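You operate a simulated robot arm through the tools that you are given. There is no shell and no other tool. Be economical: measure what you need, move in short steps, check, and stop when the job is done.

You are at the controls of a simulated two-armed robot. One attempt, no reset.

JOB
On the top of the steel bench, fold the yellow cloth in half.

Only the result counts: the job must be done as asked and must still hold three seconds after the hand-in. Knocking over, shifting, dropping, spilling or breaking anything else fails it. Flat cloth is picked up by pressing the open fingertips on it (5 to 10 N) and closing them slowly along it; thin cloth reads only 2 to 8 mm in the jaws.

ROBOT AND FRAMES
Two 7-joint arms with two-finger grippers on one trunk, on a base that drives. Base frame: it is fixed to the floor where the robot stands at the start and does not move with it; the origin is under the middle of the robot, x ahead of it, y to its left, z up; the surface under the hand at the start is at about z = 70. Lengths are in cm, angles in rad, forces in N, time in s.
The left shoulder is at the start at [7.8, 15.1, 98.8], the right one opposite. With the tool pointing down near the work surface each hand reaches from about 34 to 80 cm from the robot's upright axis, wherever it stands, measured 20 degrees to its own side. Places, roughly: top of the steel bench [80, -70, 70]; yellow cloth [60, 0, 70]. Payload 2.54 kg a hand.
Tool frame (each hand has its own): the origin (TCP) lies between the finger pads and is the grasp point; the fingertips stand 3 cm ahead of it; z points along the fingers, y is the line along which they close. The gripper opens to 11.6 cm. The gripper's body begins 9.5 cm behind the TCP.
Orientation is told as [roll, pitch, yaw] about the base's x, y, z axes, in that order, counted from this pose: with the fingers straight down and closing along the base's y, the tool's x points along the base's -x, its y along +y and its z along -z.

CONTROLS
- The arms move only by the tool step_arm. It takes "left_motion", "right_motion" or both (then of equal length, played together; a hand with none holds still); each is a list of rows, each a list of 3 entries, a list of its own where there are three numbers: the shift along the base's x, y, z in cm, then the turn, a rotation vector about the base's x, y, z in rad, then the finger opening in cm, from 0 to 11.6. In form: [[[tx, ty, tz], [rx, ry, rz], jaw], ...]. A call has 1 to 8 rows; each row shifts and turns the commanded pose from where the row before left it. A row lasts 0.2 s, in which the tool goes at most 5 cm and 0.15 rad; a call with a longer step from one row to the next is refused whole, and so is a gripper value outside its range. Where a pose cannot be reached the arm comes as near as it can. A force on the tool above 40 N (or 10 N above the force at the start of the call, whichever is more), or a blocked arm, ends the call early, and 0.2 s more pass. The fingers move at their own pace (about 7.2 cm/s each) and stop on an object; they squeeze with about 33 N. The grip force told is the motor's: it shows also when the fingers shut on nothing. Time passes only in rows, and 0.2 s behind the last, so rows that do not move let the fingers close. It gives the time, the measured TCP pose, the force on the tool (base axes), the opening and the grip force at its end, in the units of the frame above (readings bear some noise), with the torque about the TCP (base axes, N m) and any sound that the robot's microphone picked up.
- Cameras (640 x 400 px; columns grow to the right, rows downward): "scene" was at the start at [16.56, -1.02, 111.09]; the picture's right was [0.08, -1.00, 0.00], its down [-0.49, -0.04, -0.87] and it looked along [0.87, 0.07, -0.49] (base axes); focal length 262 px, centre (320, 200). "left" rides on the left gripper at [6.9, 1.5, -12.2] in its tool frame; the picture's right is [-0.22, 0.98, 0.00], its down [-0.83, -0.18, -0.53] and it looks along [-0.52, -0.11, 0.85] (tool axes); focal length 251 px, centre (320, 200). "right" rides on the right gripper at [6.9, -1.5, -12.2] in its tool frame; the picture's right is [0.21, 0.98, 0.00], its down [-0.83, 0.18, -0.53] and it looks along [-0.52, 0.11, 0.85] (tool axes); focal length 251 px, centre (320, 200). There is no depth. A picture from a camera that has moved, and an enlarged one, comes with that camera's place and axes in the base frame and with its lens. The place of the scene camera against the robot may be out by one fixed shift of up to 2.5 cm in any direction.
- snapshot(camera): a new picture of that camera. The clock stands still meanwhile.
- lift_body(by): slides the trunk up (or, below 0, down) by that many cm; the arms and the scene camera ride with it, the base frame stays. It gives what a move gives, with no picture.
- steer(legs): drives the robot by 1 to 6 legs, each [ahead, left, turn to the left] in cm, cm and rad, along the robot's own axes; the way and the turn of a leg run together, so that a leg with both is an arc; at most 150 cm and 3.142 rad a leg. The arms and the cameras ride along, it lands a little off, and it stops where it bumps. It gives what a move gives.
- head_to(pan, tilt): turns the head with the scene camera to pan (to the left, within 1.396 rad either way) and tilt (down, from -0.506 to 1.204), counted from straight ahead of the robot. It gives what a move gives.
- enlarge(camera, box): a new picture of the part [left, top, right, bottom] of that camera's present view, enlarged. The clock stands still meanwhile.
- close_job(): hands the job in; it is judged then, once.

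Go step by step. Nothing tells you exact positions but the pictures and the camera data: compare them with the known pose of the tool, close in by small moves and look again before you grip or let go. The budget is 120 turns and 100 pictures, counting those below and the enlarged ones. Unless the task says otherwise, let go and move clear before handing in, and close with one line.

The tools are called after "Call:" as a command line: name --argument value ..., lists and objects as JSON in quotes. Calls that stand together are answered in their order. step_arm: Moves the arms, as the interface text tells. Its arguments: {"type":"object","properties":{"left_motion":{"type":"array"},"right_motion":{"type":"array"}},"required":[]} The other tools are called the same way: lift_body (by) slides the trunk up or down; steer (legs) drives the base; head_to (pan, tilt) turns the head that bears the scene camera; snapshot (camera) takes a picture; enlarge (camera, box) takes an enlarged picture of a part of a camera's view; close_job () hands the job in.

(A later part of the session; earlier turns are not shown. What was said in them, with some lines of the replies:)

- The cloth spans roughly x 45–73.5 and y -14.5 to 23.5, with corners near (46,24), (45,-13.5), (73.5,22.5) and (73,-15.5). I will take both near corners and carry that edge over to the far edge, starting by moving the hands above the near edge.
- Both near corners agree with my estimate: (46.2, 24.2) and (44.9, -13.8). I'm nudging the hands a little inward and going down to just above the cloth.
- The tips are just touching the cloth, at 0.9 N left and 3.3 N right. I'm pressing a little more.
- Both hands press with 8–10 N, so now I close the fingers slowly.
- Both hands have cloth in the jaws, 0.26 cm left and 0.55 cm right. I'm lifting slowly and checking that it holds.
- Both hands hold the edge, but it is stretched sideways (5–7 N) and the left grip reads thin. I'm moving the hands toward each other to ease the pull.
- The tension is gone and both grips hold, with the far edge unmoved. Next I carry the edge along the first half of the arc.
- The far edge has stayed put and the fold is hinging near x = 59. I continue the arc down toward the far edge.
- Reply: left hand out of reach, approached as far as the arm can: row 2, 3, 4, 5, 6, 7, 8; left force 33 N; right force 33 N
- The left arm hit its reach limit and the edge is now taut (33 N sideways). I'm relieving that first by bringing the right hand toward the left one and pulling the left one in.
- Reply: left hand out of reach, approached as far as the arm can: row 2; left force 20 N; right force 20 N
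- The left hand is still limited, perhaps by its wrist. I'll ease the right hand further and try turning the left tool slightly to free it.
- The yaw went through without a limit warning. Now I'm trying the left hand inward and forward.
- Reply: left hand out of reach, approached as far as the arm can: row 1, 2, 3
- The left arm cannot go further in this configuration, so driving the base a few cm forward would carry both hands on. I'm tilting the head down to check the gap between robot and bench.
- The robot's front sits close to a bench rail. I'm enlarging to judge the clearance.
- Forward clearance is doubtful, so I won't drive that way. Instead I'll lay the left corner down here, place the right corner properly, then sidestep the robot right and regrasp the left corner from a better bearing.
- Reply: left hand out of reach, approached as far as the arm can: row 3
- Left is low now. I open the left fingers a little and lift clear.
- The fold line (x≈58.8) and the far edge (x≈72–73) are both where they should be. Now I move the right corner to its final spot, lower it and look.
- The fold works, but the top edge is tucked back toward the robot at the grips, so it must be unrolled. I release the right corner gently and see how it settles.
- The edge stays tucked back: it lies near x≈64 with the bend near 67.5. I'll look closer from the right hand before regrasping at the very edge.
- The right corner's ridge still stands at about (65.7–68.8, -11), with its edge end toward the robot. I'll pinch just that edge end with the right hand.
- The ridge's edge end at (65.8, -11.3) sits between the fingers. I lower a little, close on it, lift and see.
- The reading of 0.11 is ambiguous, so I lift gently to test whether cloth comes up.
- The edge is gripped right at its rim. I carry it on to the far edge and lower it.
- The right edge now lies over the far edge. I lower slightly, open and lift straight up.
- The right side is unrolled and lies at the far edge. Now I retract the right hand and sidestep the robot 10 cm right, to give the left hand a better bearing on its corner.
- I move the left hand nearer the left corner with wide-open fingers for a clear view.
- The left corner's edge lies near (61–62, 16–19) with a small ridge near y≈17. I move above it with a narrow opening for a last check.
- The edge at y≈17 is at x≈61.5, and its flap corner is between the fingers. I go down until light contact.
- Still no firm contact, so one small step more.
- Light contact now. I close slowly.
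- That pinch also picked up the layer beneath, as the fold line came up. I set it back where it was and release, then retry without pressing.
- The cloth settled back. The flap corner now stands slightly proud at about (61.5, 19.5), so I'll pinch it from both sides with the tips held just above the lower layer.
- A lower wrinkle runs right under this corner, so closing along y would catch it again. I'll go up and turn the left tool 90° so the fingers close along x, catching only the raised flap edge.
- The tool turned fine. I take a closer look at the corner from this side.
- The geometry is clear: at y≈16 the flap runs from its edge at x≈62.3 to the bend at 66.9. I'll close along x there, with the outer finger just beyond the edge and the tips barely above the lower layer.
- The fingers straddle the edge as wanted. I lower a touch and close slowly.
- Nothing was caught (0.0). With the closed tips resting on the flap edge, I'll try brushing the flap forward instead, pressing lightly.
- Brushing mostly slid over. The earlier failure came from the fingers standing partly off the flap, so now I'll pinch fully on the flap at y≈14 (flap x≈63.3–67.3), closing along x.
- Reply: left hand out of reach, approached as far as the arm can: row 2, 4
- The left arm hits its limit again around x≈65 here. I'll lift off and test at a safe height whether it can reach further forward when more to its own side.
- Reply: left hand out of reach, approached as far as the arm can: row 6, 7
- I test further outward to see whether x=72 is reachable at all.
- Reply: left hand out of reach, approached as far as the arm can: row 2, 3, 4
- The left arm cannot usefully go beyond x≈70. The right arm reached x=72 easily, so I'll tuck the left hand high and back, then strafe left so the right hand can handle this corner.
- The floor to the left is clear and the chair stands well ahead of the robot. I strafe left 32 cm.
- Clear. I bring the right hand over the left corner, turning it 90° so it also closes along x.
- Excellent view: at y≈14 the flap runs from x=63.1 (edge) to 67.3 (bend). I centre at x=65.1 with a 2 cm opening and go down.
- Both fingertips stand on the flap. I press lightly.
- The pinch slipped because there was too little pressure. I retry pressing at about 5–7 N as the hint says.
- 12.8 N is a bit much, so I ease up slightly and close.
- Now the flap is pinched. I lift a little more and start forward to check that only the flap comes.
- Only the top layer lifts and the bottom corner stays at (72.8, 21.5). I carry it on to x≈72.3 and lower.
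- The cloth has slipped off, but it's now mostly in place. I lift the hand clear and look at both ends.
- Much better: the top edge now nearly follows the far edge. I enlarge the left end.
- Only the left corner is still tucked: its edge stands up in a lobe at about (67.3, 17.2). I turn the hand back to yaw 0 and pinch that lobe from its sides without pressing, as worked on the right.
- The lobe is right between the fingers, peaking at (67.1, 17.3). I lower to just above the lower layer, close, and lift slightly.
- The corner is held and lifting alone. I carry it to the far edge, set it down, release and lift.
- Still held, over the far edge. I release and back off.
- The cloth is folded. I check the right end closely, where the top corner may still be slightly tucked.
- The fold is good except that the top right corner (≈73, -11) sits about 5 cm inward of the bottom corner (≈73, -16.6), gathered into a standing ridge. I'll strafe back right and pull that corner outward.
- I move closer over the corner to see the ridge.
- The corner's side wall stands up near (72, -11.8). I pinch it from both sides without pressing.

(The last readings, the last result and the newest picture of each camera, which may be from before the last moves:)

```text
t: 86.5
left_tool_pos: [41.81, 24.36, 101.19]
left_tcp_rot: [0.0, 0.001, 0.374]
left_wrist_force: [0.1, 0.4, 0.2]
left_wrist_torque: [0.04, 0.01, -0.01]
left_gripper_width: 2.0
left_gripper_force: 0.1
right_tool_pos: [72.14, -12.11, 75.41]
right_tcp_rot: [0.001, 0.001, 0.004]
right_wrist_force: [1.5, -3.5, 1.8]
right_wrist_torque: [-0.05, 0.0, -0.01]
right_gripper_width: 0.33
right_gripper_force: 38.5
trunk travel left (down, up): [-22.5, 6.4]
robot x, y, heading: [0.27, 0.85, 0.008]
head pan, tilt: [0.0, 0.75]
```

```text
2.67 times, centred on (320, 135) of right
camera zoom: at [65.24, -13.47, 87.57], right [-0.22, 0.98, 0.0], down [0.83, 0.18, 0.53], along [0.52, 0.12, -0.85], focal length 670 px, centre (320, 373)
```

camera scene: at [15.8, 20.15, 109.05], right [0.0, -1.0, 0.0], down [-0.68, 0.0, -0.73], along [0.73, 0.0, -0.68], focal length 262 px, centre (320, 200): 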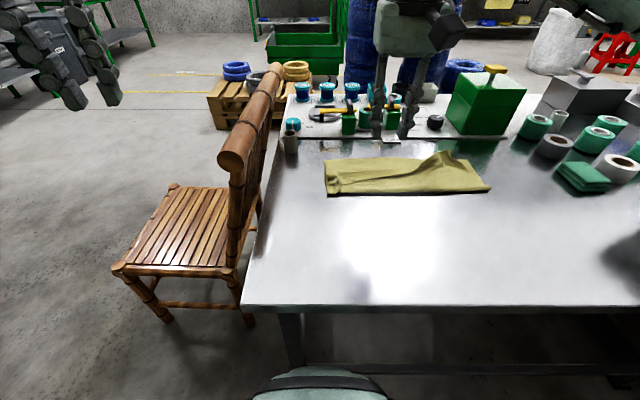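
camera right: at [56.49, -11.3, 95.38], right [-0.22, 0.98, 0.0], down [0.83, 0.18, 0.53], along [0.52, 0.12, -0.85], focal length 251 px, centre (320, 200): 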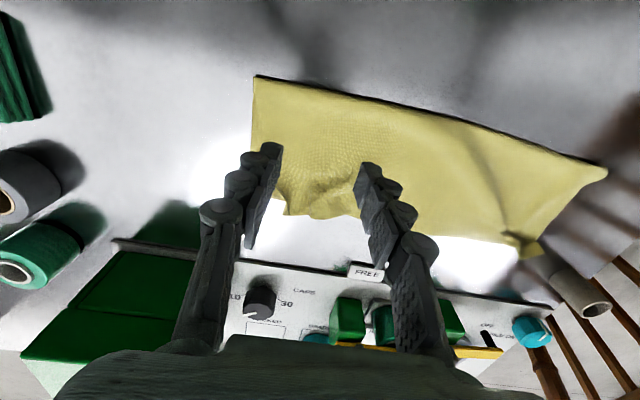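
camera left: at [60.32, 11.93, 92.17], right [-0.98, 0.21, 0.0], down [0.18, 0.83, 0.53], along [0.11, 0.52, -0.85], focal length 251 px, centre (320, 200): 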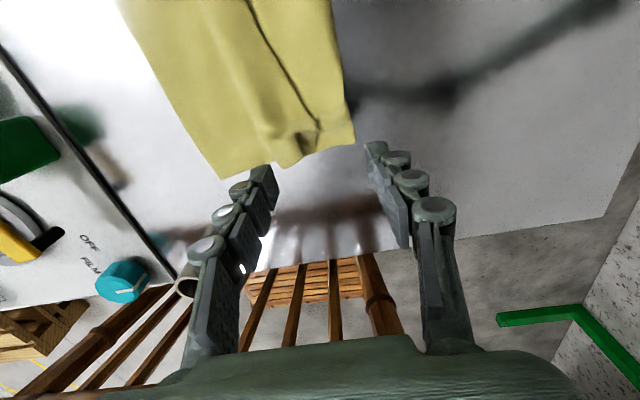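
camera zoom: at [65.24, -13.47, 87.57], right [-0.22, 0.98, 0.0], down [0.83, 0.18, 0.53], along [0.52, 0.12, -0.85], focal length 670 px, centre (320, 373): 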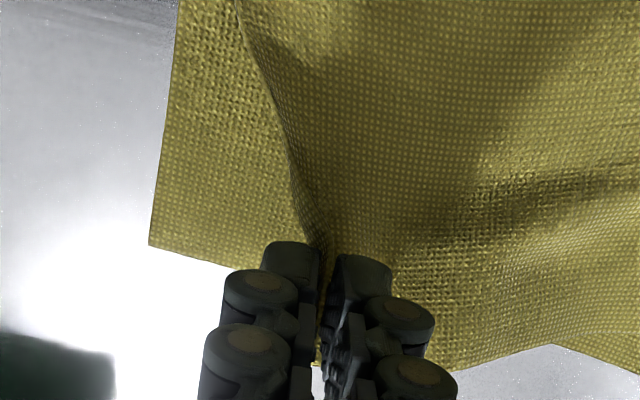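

Only the top corner is held. I pull it outward to y≈-15.9, set it down and release with a small opening.

Call:
step_arm --right_motion '[[[0, -0.8, 0], [0, 0, 0], 0], [[0.1, -0.8, 0], [0, 0, 0], 0], [[0.1, -0.8, -0.2], [0, 0, 0], 0], [[0, -0.8, -0.4], [0, 0, 0], 0], [[0, -0.6, -0.6], [0, 0, 0], 0], [[0, -0.1, -0.5], [0, 0, 0], 0], [[0, 0, 0], [0, 0, 0], 0]]'

Call:
enlarge --camera "right" --box '[200, 60, 440, 210]'

```text
t: 88.1
left_tool_pos: [41.83, 24.46, 101.22]
left_tcp_rot: [0.001, 0.001, 0.373]
left_wrist_force: [-0.3, -0.4, -0.4]
left_wrist_torque: [0.02, 0.03, 0.02]
left_gripper_width: 2.0
left_gripper_force: 0.0
right_tool_pos: [72.32, -16.08, 73.56]
right_tcp_rot: [-0.001, 0.0, 0.003]
right_wrist_force: [-0.3, -1.4, -2.3]
right_wrist_torque: [-0.04, 0.02, 0.02]
right_gripper_width: 0.45
right_gripper_force: 41.3
trunk travel left (down, up): [-22.5, 6.4]
robot x, y, heading: [-0.02, 1.41, -0.002]
head pan, tilt: [0.0, 0.75]
```

```text
2.67 times, centred on (320, 135) of right
camera zoom: at [65.47, -17.45, 85.76], right [-0.22, 0.98, 0.0], down [0.82, 0.18, 0.53], along [0.52, 0.12, -0.85], focal length 670 px, centre (320, 373)
```

zoom: 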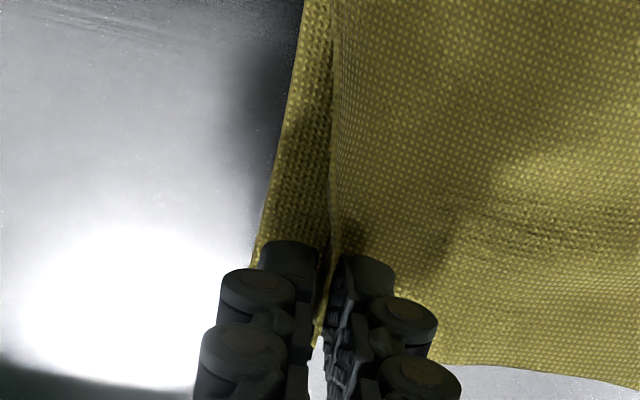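

The corner is now within about 1.5 cm of the bottom one. I release and retract.

Call:
step_arm --right_motion '[[[0, -0.5, 0], [0, 0, 0], 0], [[0, 0, 0], [0, 0, 0], 0.8], [[0, 0, 0], [0, 0, 0], 1.8], [[0, 0, 0.6], [0, 0, 0], 2.4], [[0, 0, 3], [0, 0, 0], 2.4], [[-3, 0, 3.5], [0, 0, 0], 3], [[-4, 0, 2], [0, 0, 0], 6], [[-4, 1, 1], [0, 0, 0], 8]]'

Call:
snapshot --camera "right"

Call:
enlarge --camera "scene" --box '[210, 120, 430, 220]'

```text
t: 89.9
left_tool_pos: [41.74, 24.38, 101.15]
left_tcp_rot: [0.002, -0.001, 0.374]
left_wrist_force: [0.4, -0.1, 1.3]
left_wrist_torque: [0.03, 0.04, 0.01]
left_gripper_width: 1.99
left_gripper_force: 0.1
right_tool_pos: [61.59, -15.41, 83.86]
right_tcp_rot: [-0.001, -0.003, 0.002]
right_wrist_force: [0.0, -0.2, 0.8]
right_wrist_torque: [0.01, 0.01, -0.01]
right_gripper_width: 7.99
right_gripper_force: 0.1
trunk travel left (down, up): [-22.5, 6.4]
robot x, y, heading: [0.06, 1.12, 0.005]
head pan, tilt: [0.0, 0.75]
```

```text
10 pictures are left
camera right: at [54.7, -16.84, 95.98], right [-0.22, 0.98, 0.0], down [0.82, 0.18, 0.54], along [0.52, 0.12, -0.84], focal length 251 px, centre (320, 200)
```

right: 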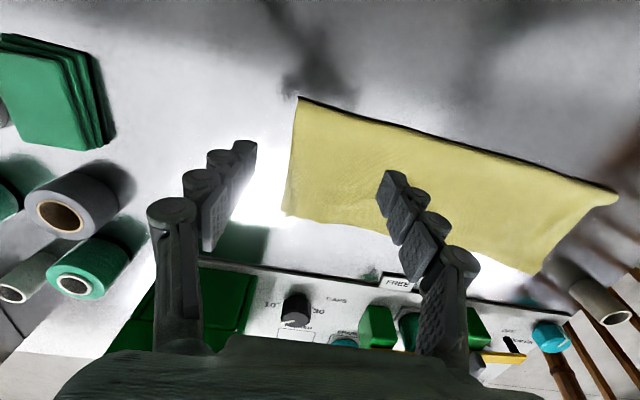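

```text
2.91 times, centred on (320, 170) of scene
camera zoom: at [15.82, -0.51, 109.06], right [0.0, -1.0, 0.0], down [-0.68, 0.0, -0.73], along [0.73, 0.0, -0.68], focal length 761 px, centre (320, 287)
```

zoom: 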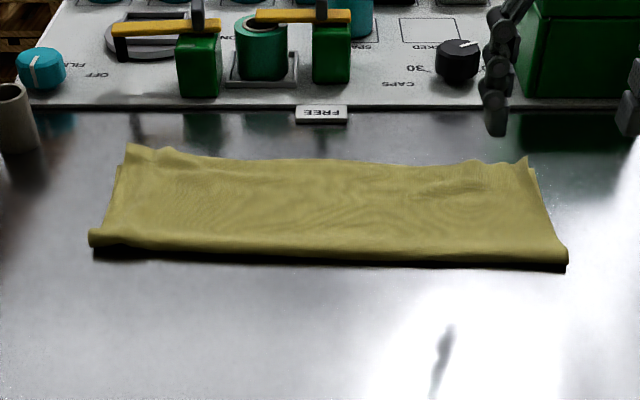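

The cloth is now folded cleanly in half, with its corners matched to about 1–2 cm. Both hands are open and clear, and nothing else has moved, so I hand it in.

Call:
close_job

```text
The job is handed in.
```

The yellow cloth is folded in half on the steel bench, with the near edge laid over the far edge and the corners matched to about 1–2 cm. Both hands are clear, and nothing else looked disturbed in the last pictures.
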